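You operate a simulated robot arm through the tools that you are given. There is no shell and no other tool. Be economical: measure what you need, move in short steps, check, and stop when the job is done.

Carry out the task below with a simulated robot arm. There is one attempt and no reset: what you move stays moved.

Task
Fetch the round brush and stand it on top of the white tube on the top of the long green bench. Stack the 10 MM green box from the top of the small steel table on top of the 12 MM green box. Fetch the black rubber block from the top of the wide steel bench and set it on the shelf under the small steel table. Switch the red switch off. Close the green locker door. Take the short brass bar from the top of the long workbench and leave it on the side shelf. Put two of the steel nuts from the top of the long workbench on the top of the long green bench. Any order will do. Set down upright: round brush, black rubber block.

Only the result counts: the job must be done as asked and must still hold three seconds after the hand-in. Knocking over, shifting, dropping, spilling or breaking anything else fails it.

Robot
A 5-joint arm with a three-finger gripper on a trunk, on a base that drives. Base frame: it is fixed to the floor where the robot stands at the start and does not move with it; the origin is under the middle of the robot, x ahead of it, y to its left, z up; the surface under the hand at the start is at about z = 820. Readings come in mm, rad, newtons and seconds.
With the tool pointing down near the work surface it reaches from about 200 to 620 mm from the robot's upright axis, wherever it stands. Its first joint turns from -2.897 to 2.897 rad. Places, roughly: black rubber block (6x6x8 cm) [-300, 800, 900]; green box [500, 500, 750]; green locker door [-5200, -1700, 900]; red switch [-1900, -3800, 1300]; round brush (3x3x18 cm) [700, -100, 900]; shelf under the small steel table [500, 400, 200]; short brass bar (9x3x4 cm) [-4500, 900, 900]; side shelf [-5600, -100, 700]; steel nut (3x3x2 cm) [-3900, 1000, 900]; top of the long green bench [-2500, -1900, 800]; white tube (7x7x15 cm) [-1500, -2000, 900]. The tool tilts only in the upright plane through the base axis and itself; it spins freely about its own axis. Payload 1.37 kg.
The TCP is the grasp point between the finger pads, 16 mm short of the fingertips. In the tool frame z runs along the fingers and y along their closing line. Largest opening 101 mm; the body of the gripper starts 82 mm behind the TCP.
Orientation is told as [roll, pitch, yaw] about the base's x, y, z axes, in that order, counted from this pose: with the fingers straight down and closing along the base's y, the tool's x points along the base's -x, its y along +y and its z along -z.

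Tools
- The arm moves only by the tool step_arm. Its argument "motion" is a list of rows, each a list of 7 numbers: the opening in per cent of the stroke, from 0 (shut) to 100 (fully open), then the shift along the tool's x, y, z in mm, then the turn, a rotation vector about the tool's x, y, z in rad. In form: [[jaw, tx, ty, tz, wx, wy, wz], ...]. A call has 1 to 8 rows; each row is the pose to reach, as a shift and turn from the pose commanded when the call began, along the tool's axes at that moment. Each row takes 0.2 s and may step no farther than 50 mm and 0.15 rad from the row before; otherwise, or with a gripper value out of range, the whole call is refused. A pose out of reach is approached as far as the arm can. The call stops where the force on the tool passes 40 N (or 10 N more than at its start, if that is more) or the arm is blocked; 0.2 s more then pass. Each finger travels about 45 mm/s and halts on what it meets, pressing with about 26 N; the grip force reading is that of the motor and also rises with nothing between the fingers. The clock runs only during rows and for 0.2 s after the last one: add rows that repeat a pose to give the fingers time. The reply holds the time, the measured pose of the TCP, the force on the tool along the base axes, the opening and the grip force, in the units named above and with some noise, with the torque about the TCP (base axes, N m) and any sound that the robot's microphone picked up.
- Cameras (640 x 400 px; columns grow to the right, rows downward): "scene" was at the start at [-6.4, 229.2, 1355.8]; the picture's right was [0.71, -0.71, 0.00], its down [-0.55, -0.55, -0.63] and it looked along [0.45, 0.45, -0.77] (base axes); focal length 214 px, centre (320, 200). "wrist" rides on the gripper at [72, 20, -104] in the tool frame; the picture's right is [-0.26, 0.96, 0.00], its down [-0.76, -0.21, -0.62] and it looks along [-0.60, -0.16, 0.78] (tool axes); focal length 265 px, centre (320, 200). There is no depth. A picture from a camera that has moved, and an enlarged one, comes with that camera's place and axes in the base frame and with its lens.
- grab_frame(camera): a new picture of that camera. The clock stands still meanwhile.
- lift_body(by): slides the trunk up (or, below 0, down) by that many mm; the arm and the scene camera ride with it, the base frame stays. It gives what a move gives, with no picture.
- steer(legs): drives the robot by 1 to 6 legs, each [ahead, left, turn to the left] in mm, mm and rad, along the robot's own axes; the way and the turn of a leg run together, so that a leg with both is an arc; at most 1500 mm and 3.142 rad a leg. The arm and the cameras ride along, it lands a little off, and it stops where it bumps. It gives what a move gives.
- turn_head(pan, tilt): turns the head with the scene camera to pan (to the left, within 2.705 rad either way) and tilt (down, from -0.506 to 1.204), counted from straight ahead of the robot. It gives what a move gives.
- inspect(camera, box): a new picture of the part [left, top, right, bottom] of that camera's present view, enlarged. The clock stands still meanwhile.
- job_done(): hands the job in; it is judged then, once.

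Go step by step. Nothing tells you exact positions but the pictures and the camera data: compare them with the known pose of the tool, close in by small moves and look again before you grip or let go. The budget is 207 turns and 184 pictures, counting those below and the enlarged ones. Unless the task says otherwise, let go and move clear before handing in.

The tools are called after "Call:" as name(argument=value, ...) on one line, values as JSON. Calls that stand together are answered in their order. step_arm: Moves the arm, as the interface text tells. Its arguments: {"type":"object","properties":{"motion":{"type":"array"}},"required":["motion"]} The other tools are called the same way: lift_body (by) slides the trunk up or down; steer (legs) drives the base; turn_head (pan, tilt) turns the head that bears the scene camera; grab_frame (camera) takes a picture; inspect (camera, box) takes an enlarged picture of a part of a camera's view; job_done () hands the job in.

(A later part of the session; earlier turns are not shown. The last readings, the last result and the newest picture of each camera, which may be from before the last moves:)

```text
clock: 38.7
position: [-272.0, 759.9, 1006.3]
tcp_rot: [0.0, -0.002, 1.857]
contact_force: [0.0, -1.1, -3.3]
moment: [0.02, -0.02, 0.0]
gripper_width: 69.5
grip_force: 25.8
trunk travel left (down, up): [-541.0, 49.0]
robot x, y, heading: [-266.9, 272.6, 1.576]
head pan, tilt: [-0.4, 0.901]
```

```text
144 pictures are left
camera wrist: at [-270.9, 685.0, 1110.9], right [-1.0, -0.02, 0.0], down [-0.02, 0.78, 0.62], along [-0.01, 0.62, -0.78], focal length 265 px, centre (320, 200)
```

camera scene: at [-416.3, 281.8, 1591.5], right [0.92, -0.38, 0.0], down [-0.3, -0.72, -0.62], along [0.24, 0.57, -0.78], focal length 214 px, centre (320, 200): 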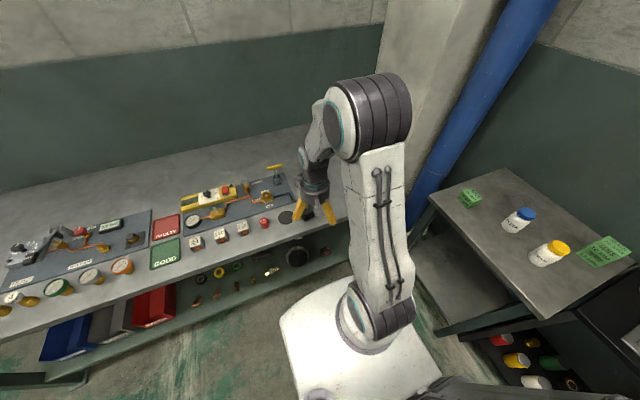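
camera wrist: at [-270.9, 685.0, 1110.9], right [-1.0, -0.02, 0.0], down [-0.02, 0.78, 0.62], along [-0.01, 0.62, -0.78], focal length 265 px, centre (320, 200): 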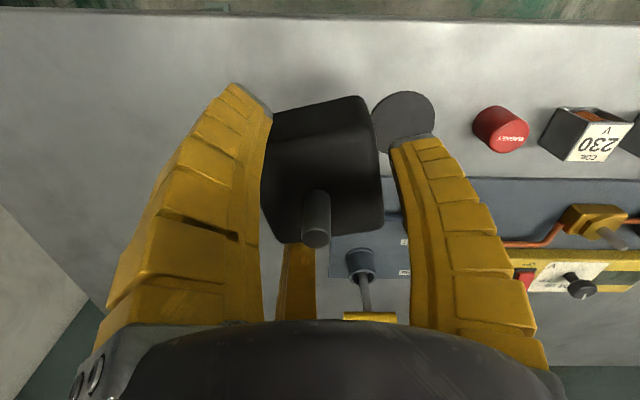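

Block held. I retract, turn back to face the small table, and lower the trunk to look at the shelf.

Call:
step_arm(motion=[[0, 44, 13, 0, 0, 0, 0], [0, 88, 26, 0, 0, 0, 0], [0, 132, 39, 0, 0, 0, 0], [0, 144, 43, 0, 0, 0, 0]])

Call:
steer(legs=[[0, 0, -1.576], [-80, 0, 0], [0, 90, 0]])

Call:
lift_body(by=-400)

Call:
turn_head(pan=-0.2, tilt=0.45)

Call:
grab_frame(camera="scene")

Call:
grab_frame(camera="wrist")

```text
clock: 39.7
position: [-271.9, 610.6, 1006.6]
tcp_rot: [-0.001, -0.002, 1.857]
contact_force: [0.4, 0.2, -1.4]
moment: [0.02, -0.02, -0.01]
gripper_width: 69.5
grip_force: 26.4
trunk travel left (down, up): [-541.0, 49.0]
robot x, y, heading: [-269.0, 273.8, 1.579]
head pan, tilt: [-0.4, 0.901]
```

```text
clock: 45.4
position: [-12.4, 361.8, 1005.9]
tcp_rot: [-0.002, -0.002, 0.273]
contact_force: [0.1, 0.0, -1.3]
moment: [-0.05, -0.01, -0.01]
gripper_width: 69.5
grip_force: 25.9
trunk travel left (down, up): [-541.0, 49.0]
robot x, y, heading: [-349.2, 364.5, -0.01]
head pan, tilt: [-0.4, 0.901]
```

```text
clock: 49.2
position: [-12.1, 361.2, 605.8]
tcp_rot: [0.001, -0.003, 0.273]
contact_force: [0.3, -0.1, -2.3]
moment: [-0.01, 0.03, 0.0]
gripper_width: 69.1
grip_force: 26.4
trunk travel left (down, up): [-141.0, 449.0]
robot x, y, heading: [-350.3, 368.3, -0.007]
head pan, tilt: [-0.4, 0.901]
```

```text
clock: 50.1
position: [-13.0, 361.1, 605.9]
tcp_rot: [0.001, -0.002, 0.275]
contact_force: [0.0, -0.9, -2.6]
moment: [0.0, 0.02, -0.02]
gripper_width: 69.8
grip_force: 26.1
trunk travel left (down, up): [-141.0, 449.0]
robot x, y, heading: [-350.1, 367.4, -0.008]
head pan, tilt: [-0.201, 0.45]
```

```text
143 pictures are left
camera scene: at [-318.9, 520.5, 1229.8], right [-0.21, -0.98, 0.0], down [-0.43, 0.09, -0.9], along [0.88, -0.18, -0.44], focal length 214 px, centre (320, 200)
```

scene: 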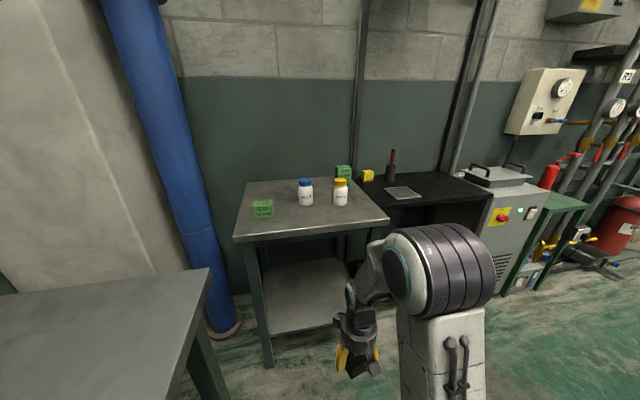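

```text
142 pictures are left
camera wrist: at [-87.8, 361.3, 710.1], right [-0.01, 1.0, 0.0], down [0.78, 0.01, 0.62], along [0.62, 0.0, -0.78], focal length 265 px, centre (320, 200)
```

wrist: 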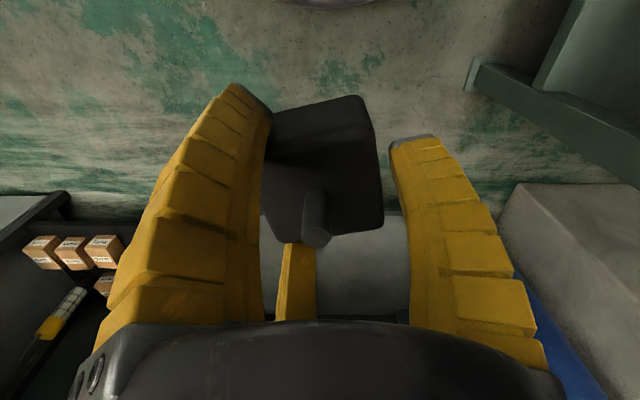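

The shelf is empty; its front edge is about x≈350. I lower the trunk fully and extend the arm low while still clear of the table.

Call:
lift_body(by=-138)

Call:
step_arm(motion=[[0, -33, -9, 25, 0, 0, 0], [0, -67, -19, 50, 0, 0, 0], [0, -101, -28, 75, 0, 0, 0], [0, -135, -38, 100, 0, 0, 0], [0, -168, -47, 125, 0, 0, 0], [0, -202, -57, 150, 0, 0, 0]])

Call:
grab_frame(camera="scene")

Call:
grab_frame(camera="wrist")

```text
clock: 51.7
position: [-11.4, 361.1, 469.0]
tcp_rot: [0.0, -0.004, 0.273]
contact_force: [-0.3, -0.4, -2.2]
moment: [0.0, -0.01, 0.01]
gripper_width: 69.2
grip_force: 25.3
trunk travel left (down, up): [-3.0, 587.0]
robot x, y, heading: [-350.5, 363.5, -0.007]
head pan, tilt: [-0.201, 0.45]
```

```text
clock: 53.1
position: [198.5, 361.8, 318.3]
tcp_rot: [0.0, -0.002, 0.274]
contact_force: [0.6, -0.2, -2.0]
moment: [0.01, 0.01, 0.03]
gripper_width: 69.3
grip_force: 25.9
trunk travel left (down, up): [-3.0, 587.0]
robot x, y, heading: [-352.5, 365.8, -0.005]
head pan, tilt: [-0.201, 0.45]
```

```text
141 pictures are left
camera scene: at [-319.1, 520.5, 1091.9], right [-0.21, -0.98, 0.0], down [-0.43, 0.09, -0.9], along [0.88, -0.18, -0.44], focal length 214 px, centre (320, 200)
```

scene: 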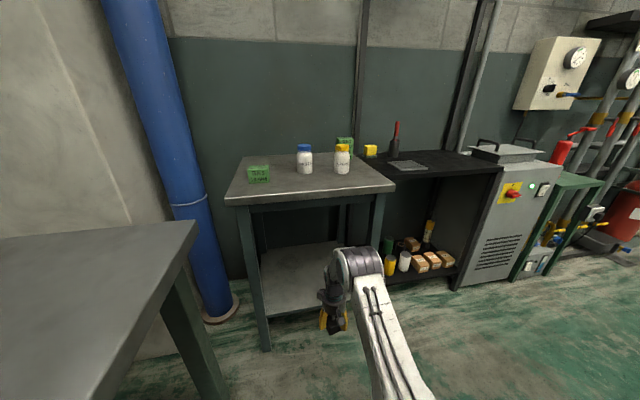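

```text
140 pictures are left
camera wrist: at [123.2, 361.6, 422.6], right [-0.01, 1.0, 0.0], down [0.78, 0.01, 0.62], along [0.62, 0.0, -0.78], focal length 265 px, centre (320, 200)
```

wrist: 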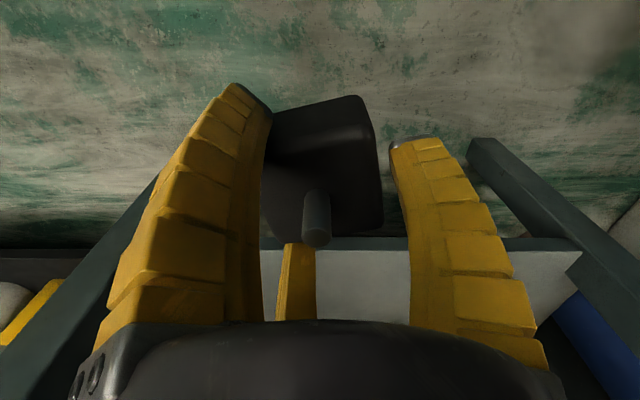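

Call:
inspect(camera="scene", box=[220, 190, 400, 360])

Call:
inspect(camera="wrist", box=[250, 220, 640, 320])

```text
2.35 times, centred on (310, 275) of scene
camera zoom: at [-319.1, 520.5, 1091.9], right [-0.21, -0.98, 0.0], down [-0.43, 0.09, -0.9], along [0.88, -0.18, -0.44], focal length 505 px, centre (344, 24)
```

zoom: 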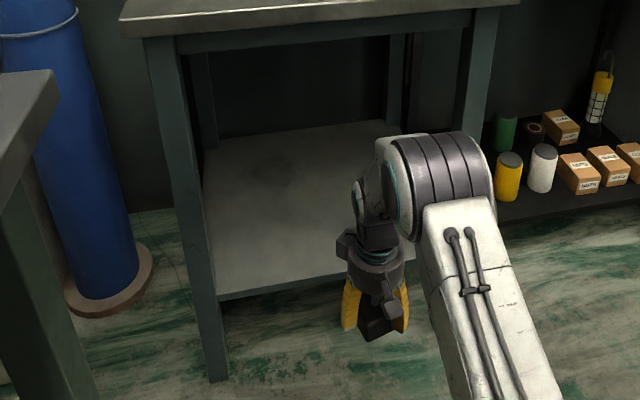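

```text
1.64 times, centred on (445, 270) of wrist
camera zoom: at [123.2, 361.6, 422.6], right [-0.01, 1.0, 0.0], down [0.78, 0.01, 0.62], along [0.62, 0.0, -0.78], focal length 436 px, centre (115, 85)
```

zoom: 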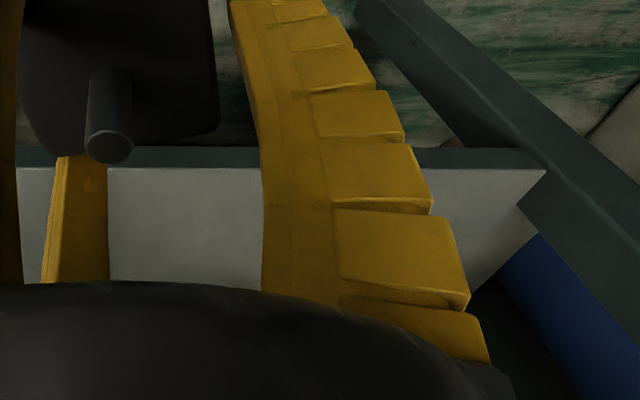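

The shelf surface is at about z≈242, front edge x≈335. The block clears it, so I drive ahead to bring it over the shelf.

Call:
step_arm(motion=[[0, 0, 0, -12, 0, 0, 0]])

Call:
steer(legs=[[230, 0, 0]])

Call:
grab_frame(camera="scene")

Call:
grab_frame(camera="wrist")

```text
clock: 53.5
position: [198.7, 361.8, 330.8]
tcp_rot: [0.001, -0.002, 0.274]
contact_force: [0.0, -0.2, -2.3]
moment: [-0.02, 0.02, -0.02]
gripper_width: 69.6
grip_force: 26.3
trunk travel left (down, up): [-3.0, 587.0]
robot x, y, heading: [-348.6, 365.5, -0.005]
head pan, tilt: [-0.201, 0.45]
```

```text
clock: 55.3
position: [419.6, 360.3, 327.4]
tcp_rot: [0.003, 0.006, 0.273]
contact_force: [-0.7, -0.6, -1.7]
moment: [0.01, -0.03, 0.0]
gripper_width: 69.6
grip_force: 25.6
trunk travel left (down, up): [-3.0, 587.0]
robot x, y, heading: [-121.4, 362.3, -0.004]
head pan, tilt: [-0.201, 0.45]
```

```text
137 pictures are left
camera scene: at [-99.4, 519.3, 1090.5], right [-0.2, -0.98, 0.0], down [-0.42, 0.09, -0.9], along [0.89, -0.18, -0.43], focal length 214 px, centre (320, 200)
```

scene: 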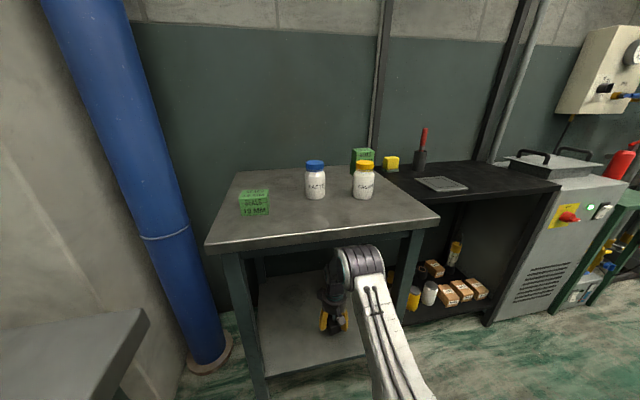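

```text
136 pictures are left
camera wrist: at [344.5, 360.3, 433.2], right [-0.01, 1.0, 0.0], down [0.79, 0.01, 0.62], along [0.62, 0.0, -0.79], focal length 265 px, centre (320, 200)
```

wrist: 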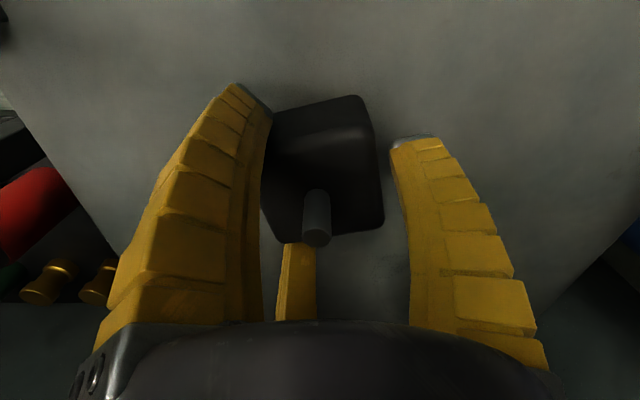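

Call:
inspect(camera="scene", box=[200, 200, 440, 400])

Call:
step_arm(motion=[[0, 0, 0, 20, 0, 0, 0], [0, 0, 0, 35, 0, 0, 0]])

Call:
grab_frame(camera="wrist")

```text
2.00 times, centred on (320, 300) of scene
camera zoom: at [-99.4, 519.3, 1090.5], right [-0.2, -0.98, 0.0], down [-0.42, 0.09, -0.9], along [0.89, -0.18, -0.43], focal length 429 px, centre (320, 0)
```

zoom: 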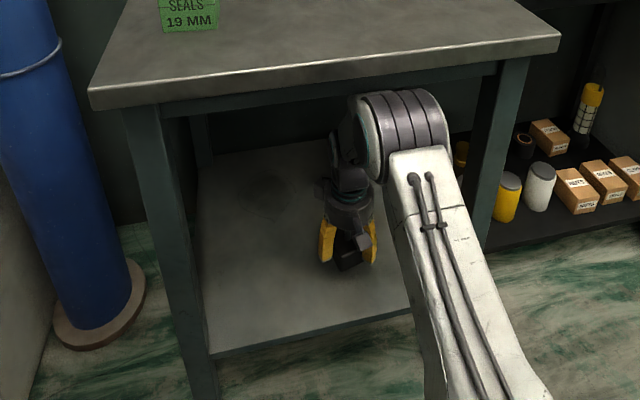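

```text
clock: 55.9
position: [420.9, 360.1, 290.9]
tcp_rot: [0.004, 0.013, 0.274]
contact_force: [-0.6, 0.2, -2.7]
moment: [0.01, 0.02, 0.0]
gripper_width: 69.6
grip_force: 25.5
trunk travel left (down, up): [-3.0, 587.0]
robot x, y, heading: [-121.9, 362.6, -0.004]
head pan, tilt: [-0.201, 0.45]
```

```text
134 pictures are left
camera wrist: at [347.1, 360.0, 395.8], right [-0.01, 1.0, 0.0], down [0.79, 0.01, 0.61], along [0.61, 0.0, -0.79], focal length 265 px, centre (320, 200)
```

wrist: 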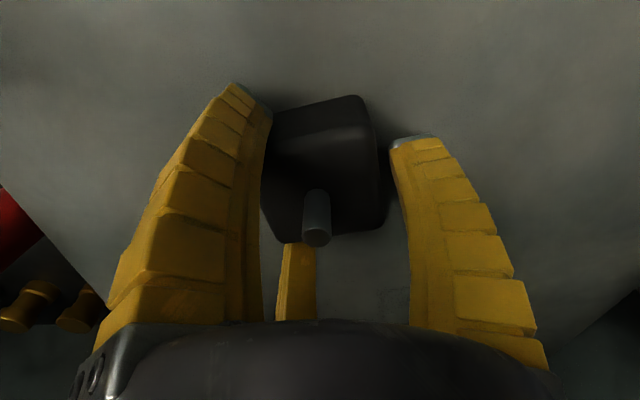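

Call:
grab_frame(camera="scene")

```text
133 pictures are left
camera scene: at [-90.4, 519.3, 1092.4], right [-0.2, -0.98, 0.0], down [-0.43, 0.09, -0.9], along [0.88, -0.18, -0.44], focal length 214 px, centre (320, 200)
```

scene: 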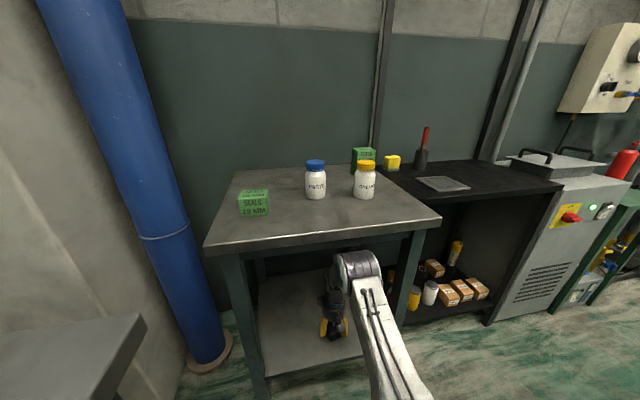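

Call:
inspect(camera="scene", box=[280, 210, 440, 310])

Call:
turn_head(pan=-0.45, tilt=0.9)

Call:
grab_frame(camera="scene")

```text
4.00 times, centred on (360, 260) of scene
camera zoom: at [-90.4, 519.3, 1092.4], right [-0.2, -0.98, 0.0], down [-0.43, 0.09, -0.9], along [0.88, -0.18, -0.44], focal length 858 px, centre (160, -40)
```

zoom: 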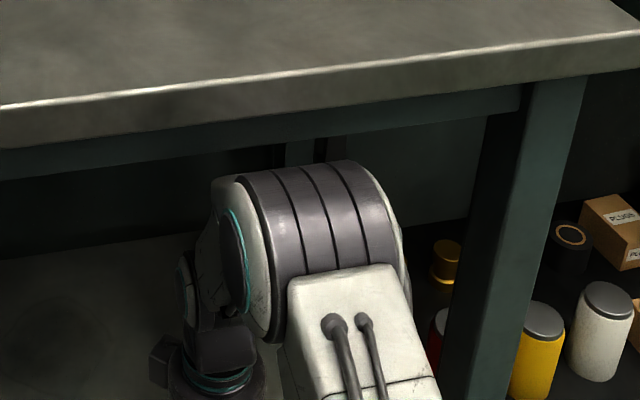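

```text
clock: 56.8
position: [420.7, 360.0, 289.4]
tcp_rot: [0.004, 0.014, 0.274]
contact_force: [-0.3, 0.6, -2.3]
moment: [0.0, 0.0, 0.01]
gripper_width: 69.7
grip_force: 26.3
trunk travel left (down, up): [-3.0, 587.0]
robot x, y, heading: [-121.3, 364.0, -0.002]
head pan, tilt: [-0.45, 0.901]
```

```text
131 pictures are left
camera scene: at [-112.6, 504.9, 1053.6], right [-0.44, -0.9, 0.0], down [-0.7, 0.34, -0.62], along [0.56, -0.27, -0.78], focal length 214 px, centre (320, 200)
```

scene: 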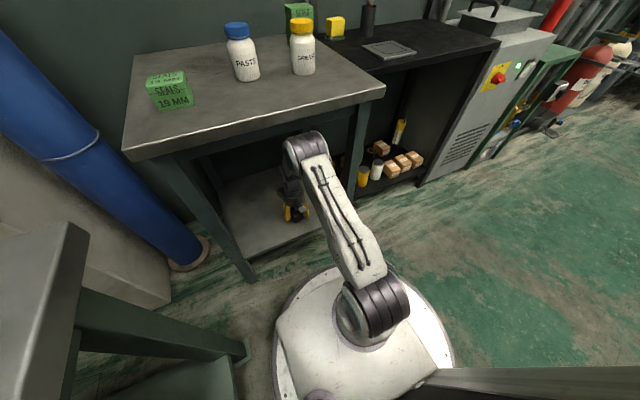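

Call:
step_arm(motion=[[0, 0, 0, 6, 0, 0, 0], [0, 0, 0, 11, 0, 0, 0]])

Call:
step_arm(motion=[[0, 0, 0, 3, 0, 0, 0], [0, 0, 0, 6, 0, 0, 0]])

Call:
grab_frame(camera="wrist")

Call:
inspect(camera="scene", box=[240, 110, 360, 240])

```text
clock: 57.4
position: [420.6, 359.4, 282.5]
tcp_rot: [0.003, 0.008, 0.274]
contact_force: [-11.4, -1.8, 37.6]
moment: [-0.97, 0.08, -0.23]
gripper_width: 70.7
grip_force: 25.7
trunk travel left (down, up): [-3.0, 587.0]
robot x, y, heading: [-121.1, 358.2, 0.0]
head pan, tilt: [-0.45, 0.901]
```

```text
clock: 58.0
position: [421.6, 360.3, 276.3]
tcp_rot: [0.003, 0.006, 0.273]
contact_force: [-8.4, -3.7, 35.8]
moment: [-0.86, 0.0, -0.12]
gripper_width: 72.6
grip_force: 26.2
trunk travel left (down, up): [-3.0, 587.0]
robot x, y, heading: [-119.2, 361.5, -0.004]
head pan, tilt: [-0.45, 0.901]
```

```text
130 pictures are left
camera wrist: at [346.5, 359.9, 381.3], right [-0.01, 1.0, 0.0], down [0.79, 0.0, 0.62], along [0.62, 0.0, -0.79], focal length 265 px, centre (320, 200)
```

wrist: 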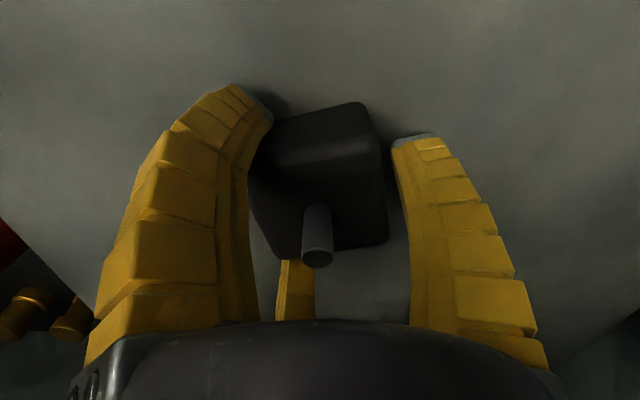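

```text
3.08 times, centred on (300, 175) of scene
camera zoom: at [-115.3, 504.8, 1053.6], right [-0.44, -0.9, 0.0], down [-0.7, 0.34, -0.62], along [0.56, -0.27, -0.78], focal length 660 px, centre (382, 277)
```

zoom: 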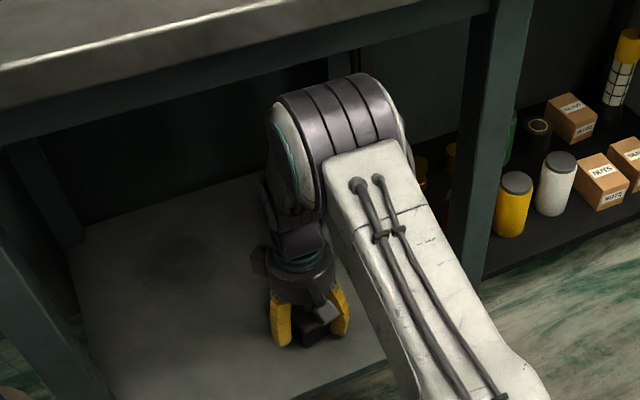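

The block is on the shelf (firm upward force). I release it.

Call:
step_arm(motion=[[60, 0, 0, -4, 0, 0, 0], [75, 0, 0, -4, 0, 0, 0], [100, 0, 0, -4, 0, 0, 0], [100, 0, 0, -4, 0, 0, 0]])

Call:
grab_frame(camera="wrist")

```text
clock: 59.0
position: [420.2, 359.8, 277.5]
tcp_rot: [0.004, 0.011, 0.274]
contact_force: [1.4, -0.1, 0.8]
moment: [0.02, 0.01, -0.01]
gripper_width: 100.5
grip_force: 0.1
trunk travel left (down, up): [-3.0, 587.0]
robot x, y, heading: [-120.3, 362.5, -0.008]
head pan, tilt: [-0.45, 0.901]
```

```text
128 pictures are left
camera wrist: at [346.1, 360.1, 382.8], right [-0.01, 1.0, 0.0], down [0.79, 0.01, 0.61], along [0.61, 0.0, -0.79], focal length 265 px, centre (320, 200)
```

wrist: 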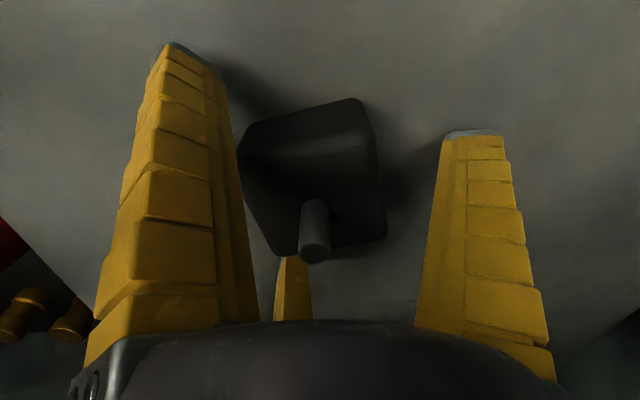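

Block stands free. I shift slightly to centre the fingers and back out by driving along the finger plane, then straight back.

Call:
step_arm(motion=[[100, 0, -6, 0, 0, 0, 0]])

Call:
steer(legs=[[-100, -28, 0], [-250, 0, 0]])

Call:
turn_head(pan=-0.1, tilt=0.5)

Call:
grab_frame(camera="scene")

Call:
grab_frame(camera="wrist")

```text
clock: 59.4
position: [421.4, 355.7, 277.4]
tcp_rot: [0.002, 0.014, 0.277]
contact_force: [-0.5, -0.9, -0.5]
moment: [0.03, -0.02, -0.02]
gripper_width: 100.5
grip_force: 0.0
trunk travel left (down, up): [-3.0, 587.0]
robot x, y, heading: [-119.7, 362.8, -0.008]
head pan, tilt: [-0.45, 0.901]
```

```text
clock: 62.0
position: [72.7, 329.5, 277.9]
tcp_rot: [0.003, 0.012, 0.276]
contact_force: [-0.5, -0.4, 0.4]
moment: [0.0, 0.02, 0.01]
gripper_width: 100.7
grip_force: 0.0
trunk travel left (down, up): [-3.0, 587.0]
robot x, y, heading: [-468.7, 336.6, -0.003]
head pan, tilt: [-0.45, 0.901]
```

```text
clock: 62.8
position: [73.2, 329.9, 277.3]
tcp_rot: [0.004, 0.013, 0.278]
contact_force: [-1.2, 0.4, -0.2]
moment: [0.01, -0.04, 0.02]
gripper_width: 100.6
grip_force: 0.0
trunk travel left (down, up): [-3.0, 587.0]
robot x, y, heading: [-468.4, 338.6, -0.005]
head pan, tilt: [-0.099, 0.499]
```

```text
127 pictures are left
camera scene: at [-438.9, 502.0, 1087.3], right [-0.1, -0.99, 0.0], down [-0.48, 0.05, -0.88], along [0.87, -0.09, -0.48], focal length 214 px, centre (320, 200)
```

scene: 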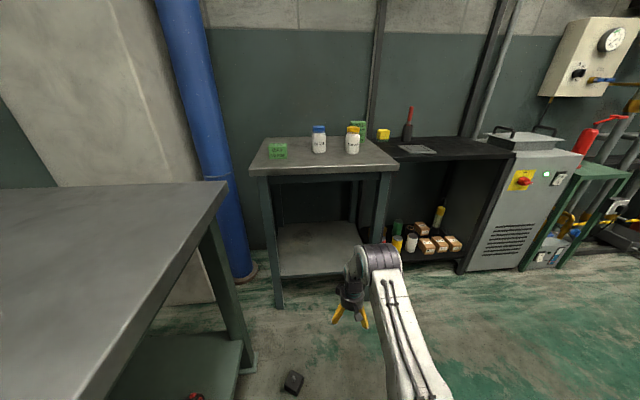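

```text
126 pictures are left
camera wrist: at [-0.4, 329.3, 382.7], right [-0.01, 1.0, 0.0], down [0.79, 0.01, 0.61], along [0.61, 0.01, -0.79], focal length 265 px, centre (320, 200)
```

wrist: 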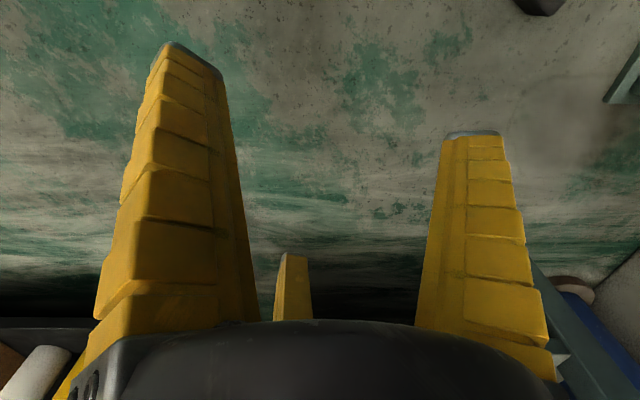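

The block got dragged off the shelf when I withdrew and now lies on the floor (something on the far side of the hand caught it). I look closer at it; from now on I withdraw vertically only.

Call:
inspect(camera="scene", box=[250, 340, 346, 400])

Call:
turn_head(pan=0.1, tilt=0.95)

Call:
grab_frame(camera="scene")

```text
6.67 times, centred on (298, 370) of scene
camera zoom: at [-438.9, 502.0, 1087.3], right [-0.1, -0.99, 0.0], down [-0.48, 0.05, -0.88], along [0.87, -0.09, -0.48], focal length 1430 px, centre (467, -933)
```

zoom: 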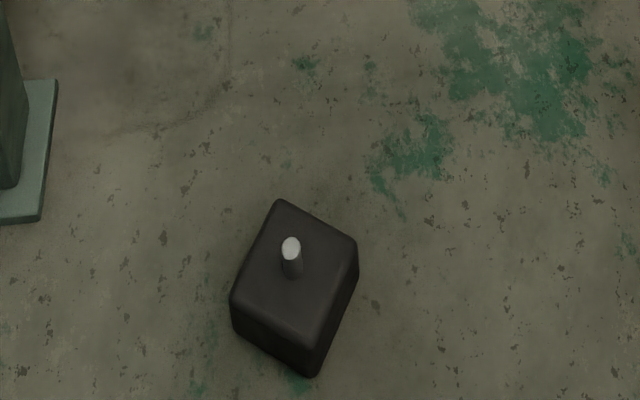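

```text
clock: 63.7
position: [72.6, 331.3, 276.8]
tcp_rot: [0.003, 0.012, 0.278]
contact_force: [0.0, -0.2, 0.5]
moment: [-0.02, -0.03, 0.01]
gripper_width: 100.6
grip_force: 0.2
trunk travel left (down, up): [-3.0, 587.0]
robot x, y, heading: [-472.4, 337.8, 0.001]
head pan, tilt: [0.099, 0.949]
```

```text
124 pictures are left
camera scene: at [-457.0, 518.3, 1049.9], right [0.1, -1.0, 0.0], down [-0.81, -0.08, -0.58], along [0.58, 0.06, -0.81], focal length 214 px, centre (320, 200)
```

scene: 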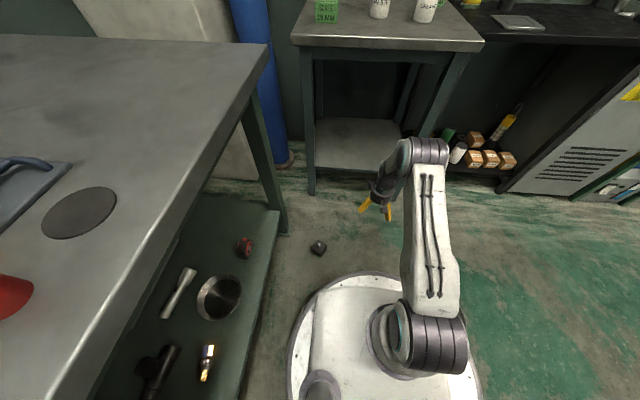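

Luckily it stands upright on the floor at about (-36,562), turned about 1.01 rad. I swing the hand above it.

Call:
step_arm(motion=[[100, 7, 42, 0, 0, 0, -0.123], [100, 14, 84, 0, 0, 0, -0.246], [100, 21, 126, 0, 0, 0, -0.369], [100, 28, 168, 0, 0, 0, -0.492], [100, 35, 210, 0, 0, 0, -0.615], [100, 42, 252, 0, 0, 0, -0.736]])

Call:
grab_frame(camera="wrist")

Call:
grab_frame(camera="scene")

```text
clock: 65.1
position: [-35.6, 560.9, 278.3]
tcp_rot: [0.004, 0.011, 1.015]
contact_force: [-0.4, -0.5, -0.2]
moment: [-0.01, 0.05, 0.02]
gripper_width: 100.8
grip_force: 0.1
trunk travel left (down, up): [-3.0, 587.0]
robot x, y, heading: [-465.4, 337.1, -0.001]
head pan, tilt: [0.099, 0.949]
```

```text
123 pictures are left
camera wrist: at [-89.7, 511.6, 383.3], right [-0.68, 0.73, 0.0], down [0.58, 0.54, 0.61], along [0.45, 0.42, -0.79], focal length 265 px, centre (320, 200)
```

wrist: 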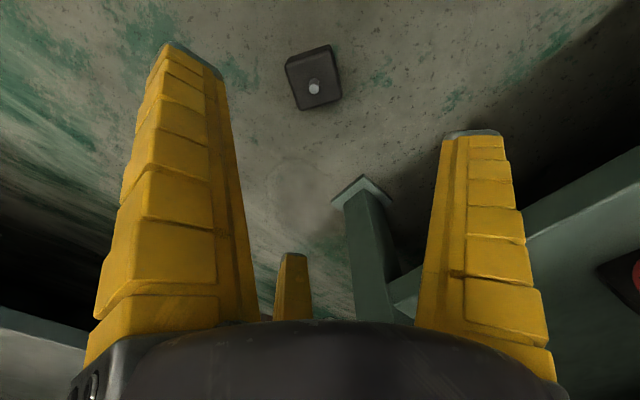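

```text
122 pictures are left
camera scene: at [-456.9, 518.2, 1049.9], right [0.1, -1.0, 0.0], down [-0.81, -0.08, -0.58], along [0.58, 0.06, -0.81], focal length 214 px, centre (320, 200)
```

scene: 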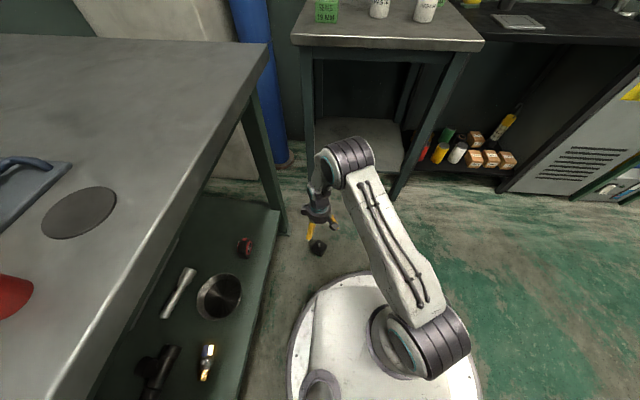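

Call:
step_arm(motion=[[100, 0, -5, 40, 0, 0, 0], [100, 0, -5, 80, 0, 0, 0], [100, 0, -5, 120, 0, 0, 0], [100, 0, -5, 160, 0, 0, 0]])

Call:
grab_frame(camera="wrist")

Call:
grab_frame(camera="scene")

```text
clock: 66.1
position: [-33.5, 558.1, 118.4]
tcp_rot: [0.007, 0.01, 1.014]
contact_force: [0.7, -0.6, 0.3]
moment: [0.01, 0.0, -0.01]
gripper_width: 100.7
grip_force: 0.0
trunk travel left (down, up): [-3.0, 587.0]
robot x, y, heading: [-471.9, 333.6, -0.001]
head pan, tilt: [0.099, 0.949]
```

```text
121 pictures are left
camera wrist: at [-88.1, 508.3, 223.0], right [-0.68, 0.73, 0.0], down [0.58, 0.54, 0.61], along [0.45, 0.42, -0.79], focal length 265 px, centre (320, 200)
```

wrist: 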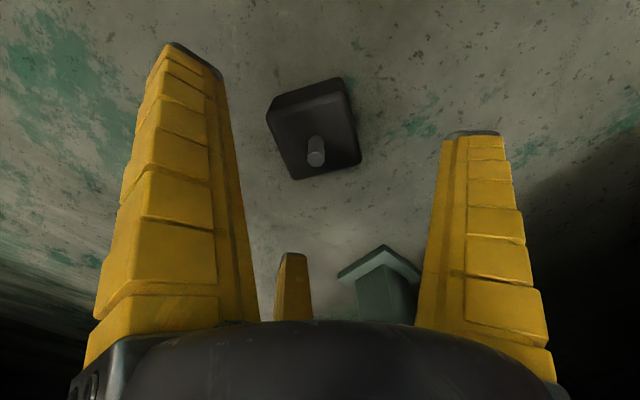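

```text
120 pictures are left
camera scene: at [-457.2, 518.3, 1050.0], right [0.1, -1.0, 0.0], down [-0.81, -0.08, -0.58], along [0.58, 0.06, -0.81], focal length 214 px, centre (320, 200)
```

scene: 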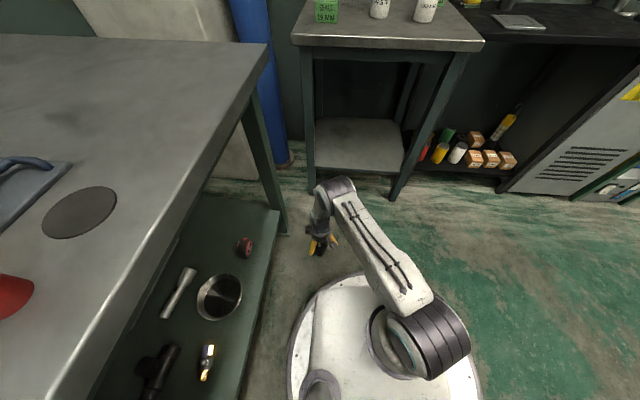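

Centred. I lower to grip height.

Call:
step_arm(motion=[[100, 0, 0, 40, 0, 0, 0], [100, 0, 0, 80, 0, 0, 0]])

Call:
grab_frame(camera="wrist")

```text
clock: 66.7
position: [-33.7, 556.7, 39.1]
tcp_rot: [0.005, 0.01, 1.015]
contact_force: [0.1, 0.2, 0.6]
moment: [-0.05, 0.02, 0.02]
gripper_width: 100.6
grip_force: 0.1
trunk travel left (down, up): [-3.0, 587.0]
robot x, y, heading: [-470.2, 333.4, -0.003]
head pan, tilt: [0.099, 0.949]
```

```text
119 pictures are left
camera wrist: at [-88.1, 507.8, 144.0], right [-0.68, 0.73, 0.0], down [0.58, 0.54, 0.61], along [0.45, 0.42, -0.79], focal length 265 px, centre (320, 200)
```

wrist: 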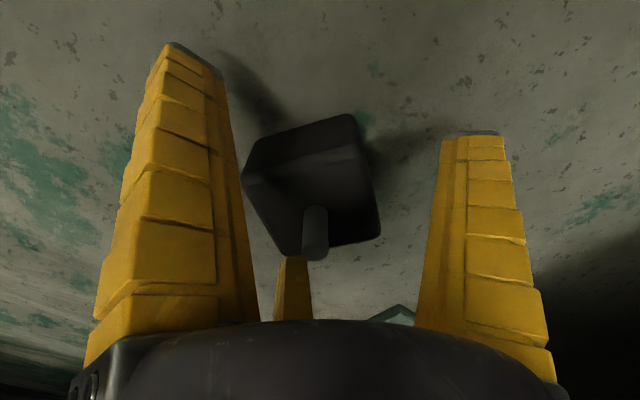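

Call:
step_arm(motion=[[0, 0, 0, 0, 0, 0, 0], [0, 0, 0, 0, 0, 0, 0], [0, 0, 0, 0, 0, 0, 0], [0, 0, 0, 0, 0, 0, 0]])

Call:
step_arm(motion=[[0, 0, 0, -45, 0, 0, 0], [0, 0, 0, -90, 0, 0, 0], [0, 0, 0, -135, 0, 0, 0], [0, 0, 0, -180, 0, 0, 0], [0, 0, 0, -225, 0, 0, 0], [0, 0, 0, -270, 0, 0, 0], [0, 0, 0, -290, 0, 0, 0]])

Call:
grab_frame(camera="wrist")

Call:
grab_frame(camera="scene")

```text
clock: 67.7
position: [-33.8, 556.8, 39.2]
tcp_rot: [0.005, 0.011, 1.014]
contact_force: [4.1, -0.1, 0.6]
moment: [0.04, -0.29, -0.02]
gripper_width: 69.4
grip_force: 26.0
trunk travel left (down, up): [-3.0, 587.0]
robot x, y, heading: [-469.8, 336.4, 0.001]
head pan, tilt: [0.099, 0.949]
```

```text
clock: 69.3
position: [-31.4, 556.4, 329.9]
tcp_rot: [0.007, 0.011, 1.013]
contact_force: [0.4, 0.2, -2.7]
moment: [0.0, 0.06, 0.01]
gripper_width: 69.4
grip_force: 26.1
trunk travel left (down, up): [-3.0, 587.0]
robot x, y, heading: [-467.7, 333.9, 0.0]
head pan, tilt: [0.099, 0.949]
```

```text
118 pictures are left
camera wrist: at [-85.3, 508.1, 434.9], right [-0.68, 0.73, 0.0], down [0.58, 0.54, 0.61], along [0.45, 0.42, -0.79], focal length 265 px, centre (320, 200)
```

wrist: 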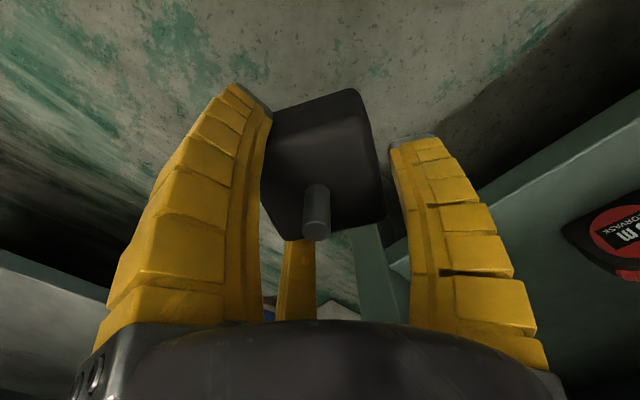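

```text
117 pictures are left
camera scene: at [-456.8, 518.5, 1049.8], right [0.1, -1.0, 0.0], down [-0.81, -0.08, -0.58], along [0.58, 0.06, -0.81], focal length 214 px, centre (320, 200)
```

scene: 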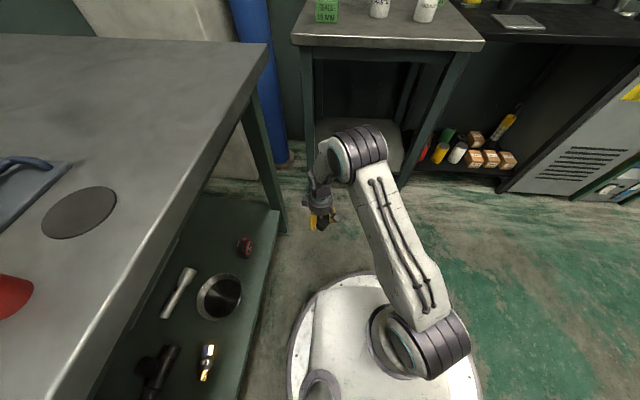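

Held again. I bring it ahead of the robot at a longer reach (lower elbow) and check.

Call:
step_arm(motion=[[0, 16, -40, -4, 0, 0, 0.123], [0, 33, -80, -8, 0, 0, 0.246], [0, 49, -121, -12, 0, 0, 0.369], [0, 65, -161, -16, 0, 0, 0.492], [0, 82, -202, -20, 0, 0, 0.615], [0, 98, -242, -24, 0, 0, 0.736]])

Call:
turn_head(pan=-0.2, tilt=0.6)

Call:
grab_frame(camera="scene")

```text
clock: 70.7
position: [123.1, 345.4, 349.7]
tcp_rot: [0.004, 0.013, 0.276]
contact_force: [0.4, 0.4, -2.7]
moment: [-0.01, 0.04, 0.02]
gripper_width: 69.2
grip_force: 25.8
trunk travel left (down, up): [-3.0, 587.0]
robot x, y, heading: [-470.3, 334.9, -0.004]
head pan, tilt: [0.099, 0.949]
```

```text
clock: 71.5
position: [122.7, 346.5, 349.8]
tcp_rot: [0.004, 0.014, 0.278]
contact_force: [-0.1, 0.1, -2.7]
moment: [0.0, 0.02, -0.01]
gripper_width: 69.3
grip_force: 26.3
trunk travel left (down, up): [-3.0, 587.0]
robot x, y, heading: [-465.7, 334.4, -0.002]
head pan, tilt: [-0.201, 0.6]
```

```text
116 pictures are left
camera scene: at [-442.7, 493.5, 1078.2], right [-0.2, -0.98, 0.0], down [-0.55, 0.11, -0.82], along [0.81, -0.17, -0.57], focal length 214 px, centre (320, 200)
```

scene: 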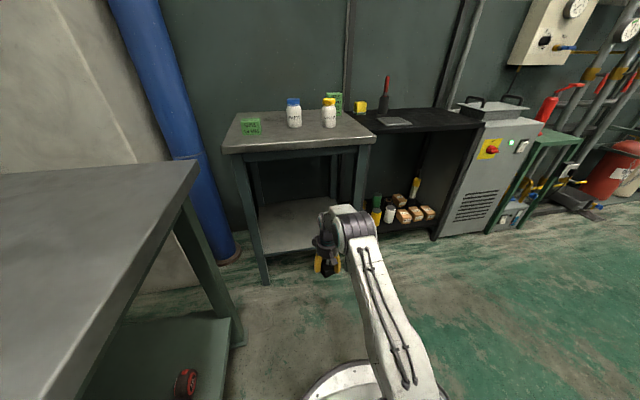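

Call:
steer(legs=[[276, 0, 0]])

Call:
grab_frame(camera="scene")

Call:
grab_frame(camera="wrist")

```text
clock: 73.5
position: [399.0, 348.5, 350.2]
tcp_rot: [0.005, 0.014, 0.279]
contact_force: [0.3, 0.2, -1.7]
moment: [0.01, -0.01, 0.04]
gripper_width: 69.3
grip_force: 26.1
trunk travel left (down, up): [-3.0, 587.0]
robot x, y, heading: [-191.5, 336.0, 0.005]
head pan, tilt: [-0.201, 0.6]
```

```text
115 pictures are left
camera scene: at [-166.5, 493.2, 1078.3], right [-0.2, -0.98, 0.0], down [-0.55, 0.11, -0.82], along [0.81, -0.16, -0.57], focal length 214 px, centre (320, 200)
```

scene: 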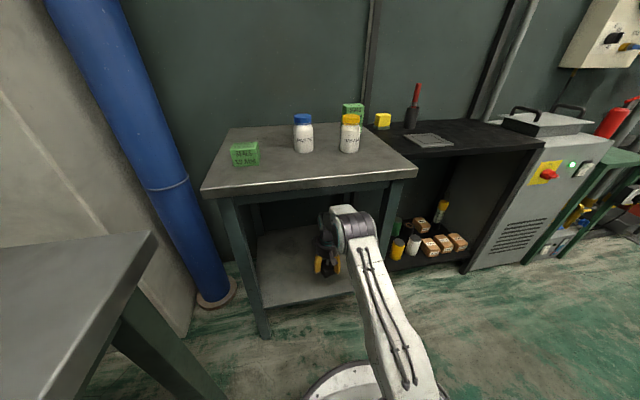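

```text
114 pictures are left
camera wrist: at [326.1, 346.9, 455.0], right [-0.01, 1.0, 0.0], down [0.79, 0.01, 0.61], along [0.61, 0.01, -0.79], focal length 265 px, centre (320, 200)
```

wrist: 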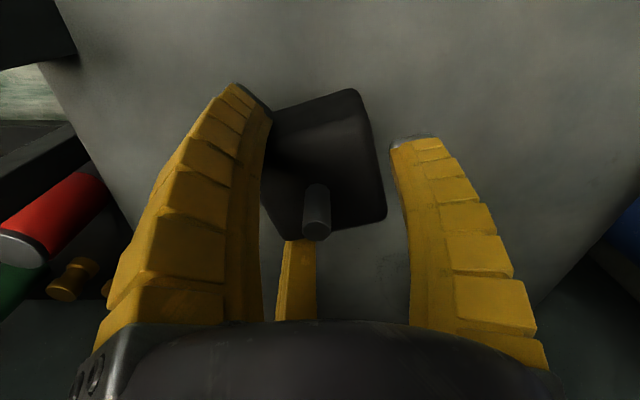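

Over the shelf with no contact this time. I lower carefully.

Call:
step_arm(motion=[[0, 0, 0, 22, 0, -0.007, 0], [0, 0, 0, 42, 0, -0.013, 0]])

Call:
step_arm(motion=[[0, 0, 0, 3, 0, 0, 0], [0, 0, 0, 6, 0, 0, 0]])

Call:
step_arm(motion=[[0, 0, 0, 3, 0, 0, 0]])

```text
clock: 74.1
position: [398.0, 347.2, 307.1]
tcp_rot: [0.0, 0.002, 0.28]
contact_force: [-0.4, 1.0, -1.6]
moment: [-0.01, 0.0, -0.05]
gripper_width: 69.5
grip_force: 26.2
trunk travel left (down, up): [-3.0, 587.0]
robot x, y, heading: [-195.1, 329.7, 0.001]
head pan, tilt: [-0.201, 0.6]
```

```text
clock: 74.7
position: [399.0, 347.9, 301.5]
tcp_rot: [0.0, 0.002, 0.28]
contact_force: [-0.3, 0.0, -2.0]
moment: [0.01, -0.01, -0.01]
gripper_width: 69.6
grip_force: 26.3
trunk travel left (down, up): [-3.0, 587.0]
robot x, y, heading: [-193.7, 335.2, -0.0]
head pan, tilt: [-0.201, 0.6]
```

```text
clock: 75.1
position: [399.1, 347.6, 297.6]
tcp_rot: [0.001, 0.004, 0.279]
contact_force: [0.1, -0.9, -2.2]
moment: [0.01, 0.0, -0.04]
gripper_width: 69.3
grip_force: 26.2
trunk travel left (down, up): [-3.0, 587.0]
robot x, y, heading: [-194.1, 337.4, -0.0]
head pan, tilt: [-0.201, 0.6]
```

Call:
step_arm(motion=[[0, 0, 0, 3, 0, 0, 0], [0, 0, 0, 5, 0, 0, 0]])

Call:
step_arm(motion=[[0, 0, 0, 2, 0, 0, 0], [0, 0, 0, 4, 0, 0, 0]])

Call:
step_arm(motion=[[0, 0, 0, 2, 0, 0, 0]])

```text
clock: 75.7
position: [398.9, 346.4, 293.9]
tcp_rot: [0.0, 0.003, 0.28]
contact_force: [0.0, 0.2, -2.3]
moment: [0.0, -0.01, 0.0]
gripper_width: 69.5
grip_force: 26.2
trunk travel left (down, up): [-3.0, 587.0]
robot x, y, heading: [-191.8, 337.1, -0.003]
head pan, tilt: [-0.201, 0.6]
```

```text
clock: 76.3
position: [399.9, 347.4, 290.4]
tcp_rot: [0.0, 0.001, 0.279]
contact_force: [-0.6, -0.2, -2.6]
moment: [0.01, -0.02, 0.02]
gripper_width: 69.2
grip_force: 25.6
trunk travel left (down, up): [-3.0, 587.0]
robot x, y, heading: [-192.2, 331.8, 0.001]
head pan, tilt: [-0.201, 0.6]
```

```text
clock: 76.7
position: [400.0, 347.1, 289.0]
tcp_rot: [0.0, 0.002, 0.279]
contact_force: [-3.2, -1.9, 7.4]
moment: [-0.36, 0.24, -0.08]
gripper_width: 69.2
grip_force: 26.3
trunk travel left (down, up): [-3.0, 587.0]
robot x, y, heading: [-190.1, 337.9, -0.003]
head pan, tilt: [-0.201, 0.6]
```

Contact. I release and rise straight up.

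Call:
step_arm(motion=[[70, 0, 0, 0, 0, 0, 0], [100, 0, 0, 0, 0, 0, 0], [100, 0, 0, 0, 0, 0, 0], [100, 0, 0, 0, 0, 0, 0]])

Call:
grab_frame(camera="wrist")

Call:
step_arm(motion=[[100, 0, 0, -20, 0, 0, 0], [100, 0, 0, -40, 0, 0, 0], [100, 0, 0, -60, 0, 0, 0], [100, 0, 0, -82, 0, 0, 0]])

Call:
grab_frame(camera="wrist")

Call:
grab_frame(camera="scene")

```text
clock: 77.7
position: [398.7, 347.4, 287.8]
tcp_rot: [0.0, 0.0, 0.279]
contact_force: [-0.9, 0.1, -0.6]
moment: [0.0, -0.03, 0.03]
gripper_width: 100.8
grip_force: 0.0
trunk travel left (down, up): [-3.0, 587.0]
robot x, y, heading: [-190.1, 337.9, 0.001]
head pan, tilt: [-0.201, 0.6]
```

```text
113 pictures are left
camera wrist: at [324.4, 347.0, 392.2], right [-0.01, 1.0, 0.0], down [0.78, 0.01, 0.62], along [0.62, 0.01, -0.78], focal length 265 px, centre (320, 200)
```

wrist: 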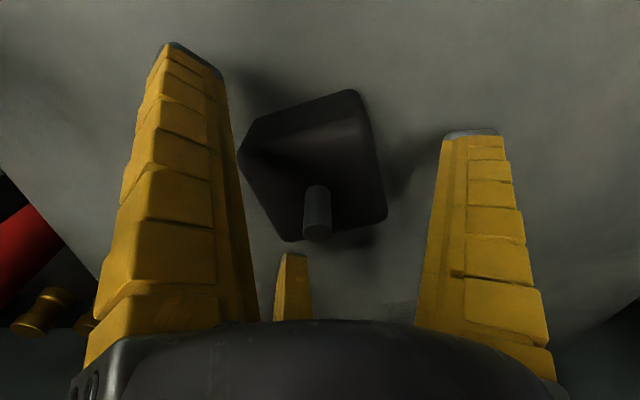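

```text
clock: 78.7
position: [397.2, 346.5, 369.7]
tcp_rot: [0.0, 0.001, 0.279]
contact_force: [0.4, -0.4, 0.7]
moment: [0.02, -0.02, 0.02]
gripper_width: 100.8
grip_force: 0.1
trunk travel left (down, up): [-3.0, 587.0]
robot x, y, heading: [-196.9, 337.6, -0.0]
head pan, tilt: [-0.201, 0.6]
```

```text
112 pictures are left
camera wrist: at [323.6, 346.8, 474.2], right [-0.01, 1.0, 0.0], down [0.78, 0.01, 0.62], along [0.62, 0.01, -0.79], focal length 265 px, centre (320, 200)
```

wrist: 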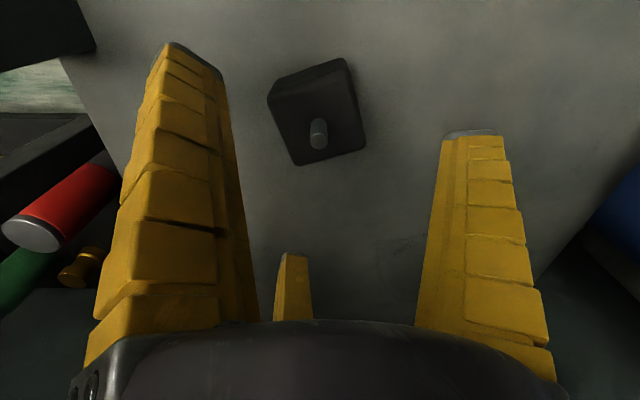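

```text
111 pictures are left
camera scene: at [-166.5, 493.2, 1078.2], right [-0.2, -0.98, 0.0], down [-0.55, 0.11, -0.82], along [0.81, -0.16, -0.57], focal length 214 px, centre (320, 200)
```

scene: 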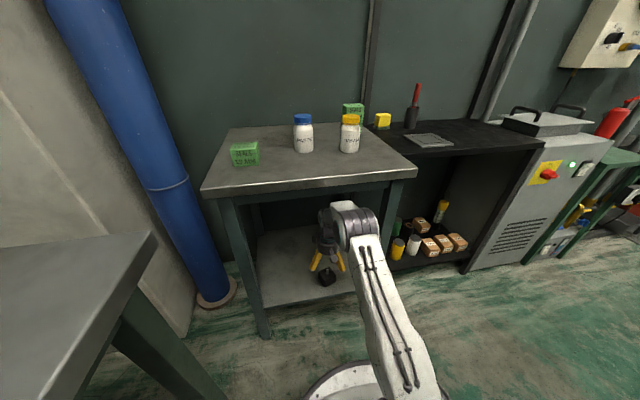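

Block stands on the shelf. I rise a bit more and drive back, then check it.

Call:
step_arm(motion=[[100, 0, 0, -14, 0, 0, 0]])

Call:
steer(legs=[[-300, 0, 0]])

Call:
inspect(camera="scene", box=[200, 80, 440, 280])

```text
clock: 79.1
position: [398.6, 346.5, 384.1]
tcp_rot: [-0.001, 0.002, 0.28]
contact_force: [0.0, 0.0, -1.4]
moment: [-0.01, -0.01, -0.01]
gripper_width: 100.3
grip_force: 0.0
trunk travel left (down, up): [-3.0, 587.0]
robot x, y, heading: [-191.6, 334.8, 0.001]
head pan, tilt: [-0.201, 0.6]
```

```text
clock: 81.1
position: [97.7, 346.5, 383.6]
tcp_rot: [0.0, 0.001, 0.28]
contact_force: [0.4, -0.4, 0.7]
moment: [0.02, -0.01, -0.01]
gripper_width: 100.6
grip_force: 0.1
trunk travel left (down, up): [-3.0, 587.0]
robot x, y, heading: [-494.1, 337.3, 0.002]
head pan, tilt: [-0.201, 0.6]
```

```text
2.00 times, centred on (320, 180) of scene
camera zoom: at [-468.3, 493.3, 1078.3], right [-0.2, -0.98, 0.0], down [-0.55, 0.11, -0.83], along [0.81, -0.17, -0.56], focal length 429 px, centre (320, 240)
```

zoom: 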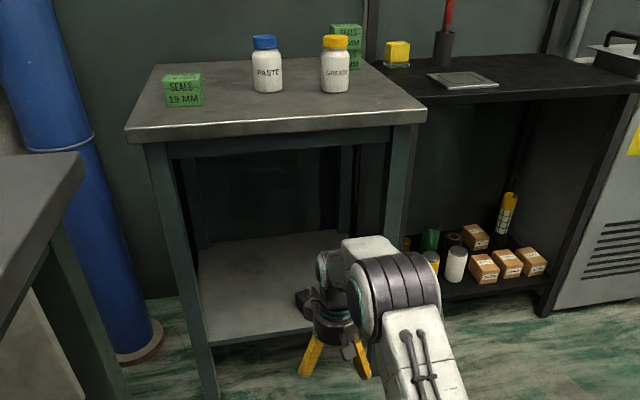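

Block appears to be on the shelf (partly hidden). I raise the trunk, fold the arm back and recheck while heading for the brush.

Call:
lift_body(by=420)

Call:
step_arm(motion=[[100, 45, 12, -20, 0, 0, 0.07], [100, 90, 24, -40, 0, 0, 0.14], [100, 135, 36, -60, 0, 0, 0.21], [100, 180, 48, -80, 0, 0, 0.28]])

Call:
grab_frame(camera="scene")

```text
refused: 420 is not a number from -400 to 400
```

```text
refused: row 1 steps farther than a row can; nothing moved
```

```text
109 pictures are left
camera scene: at [-468.3, 493.3, 1078.3], right [-0.2, -0.98, 0.0], down [-0.55, 0.11, -0.83], along [0.81, -0.17, -0.56], focal length 214 px, centre (320, 200)
```

scene: 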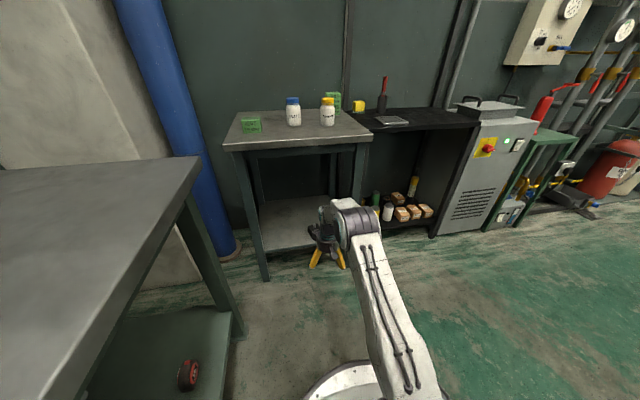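

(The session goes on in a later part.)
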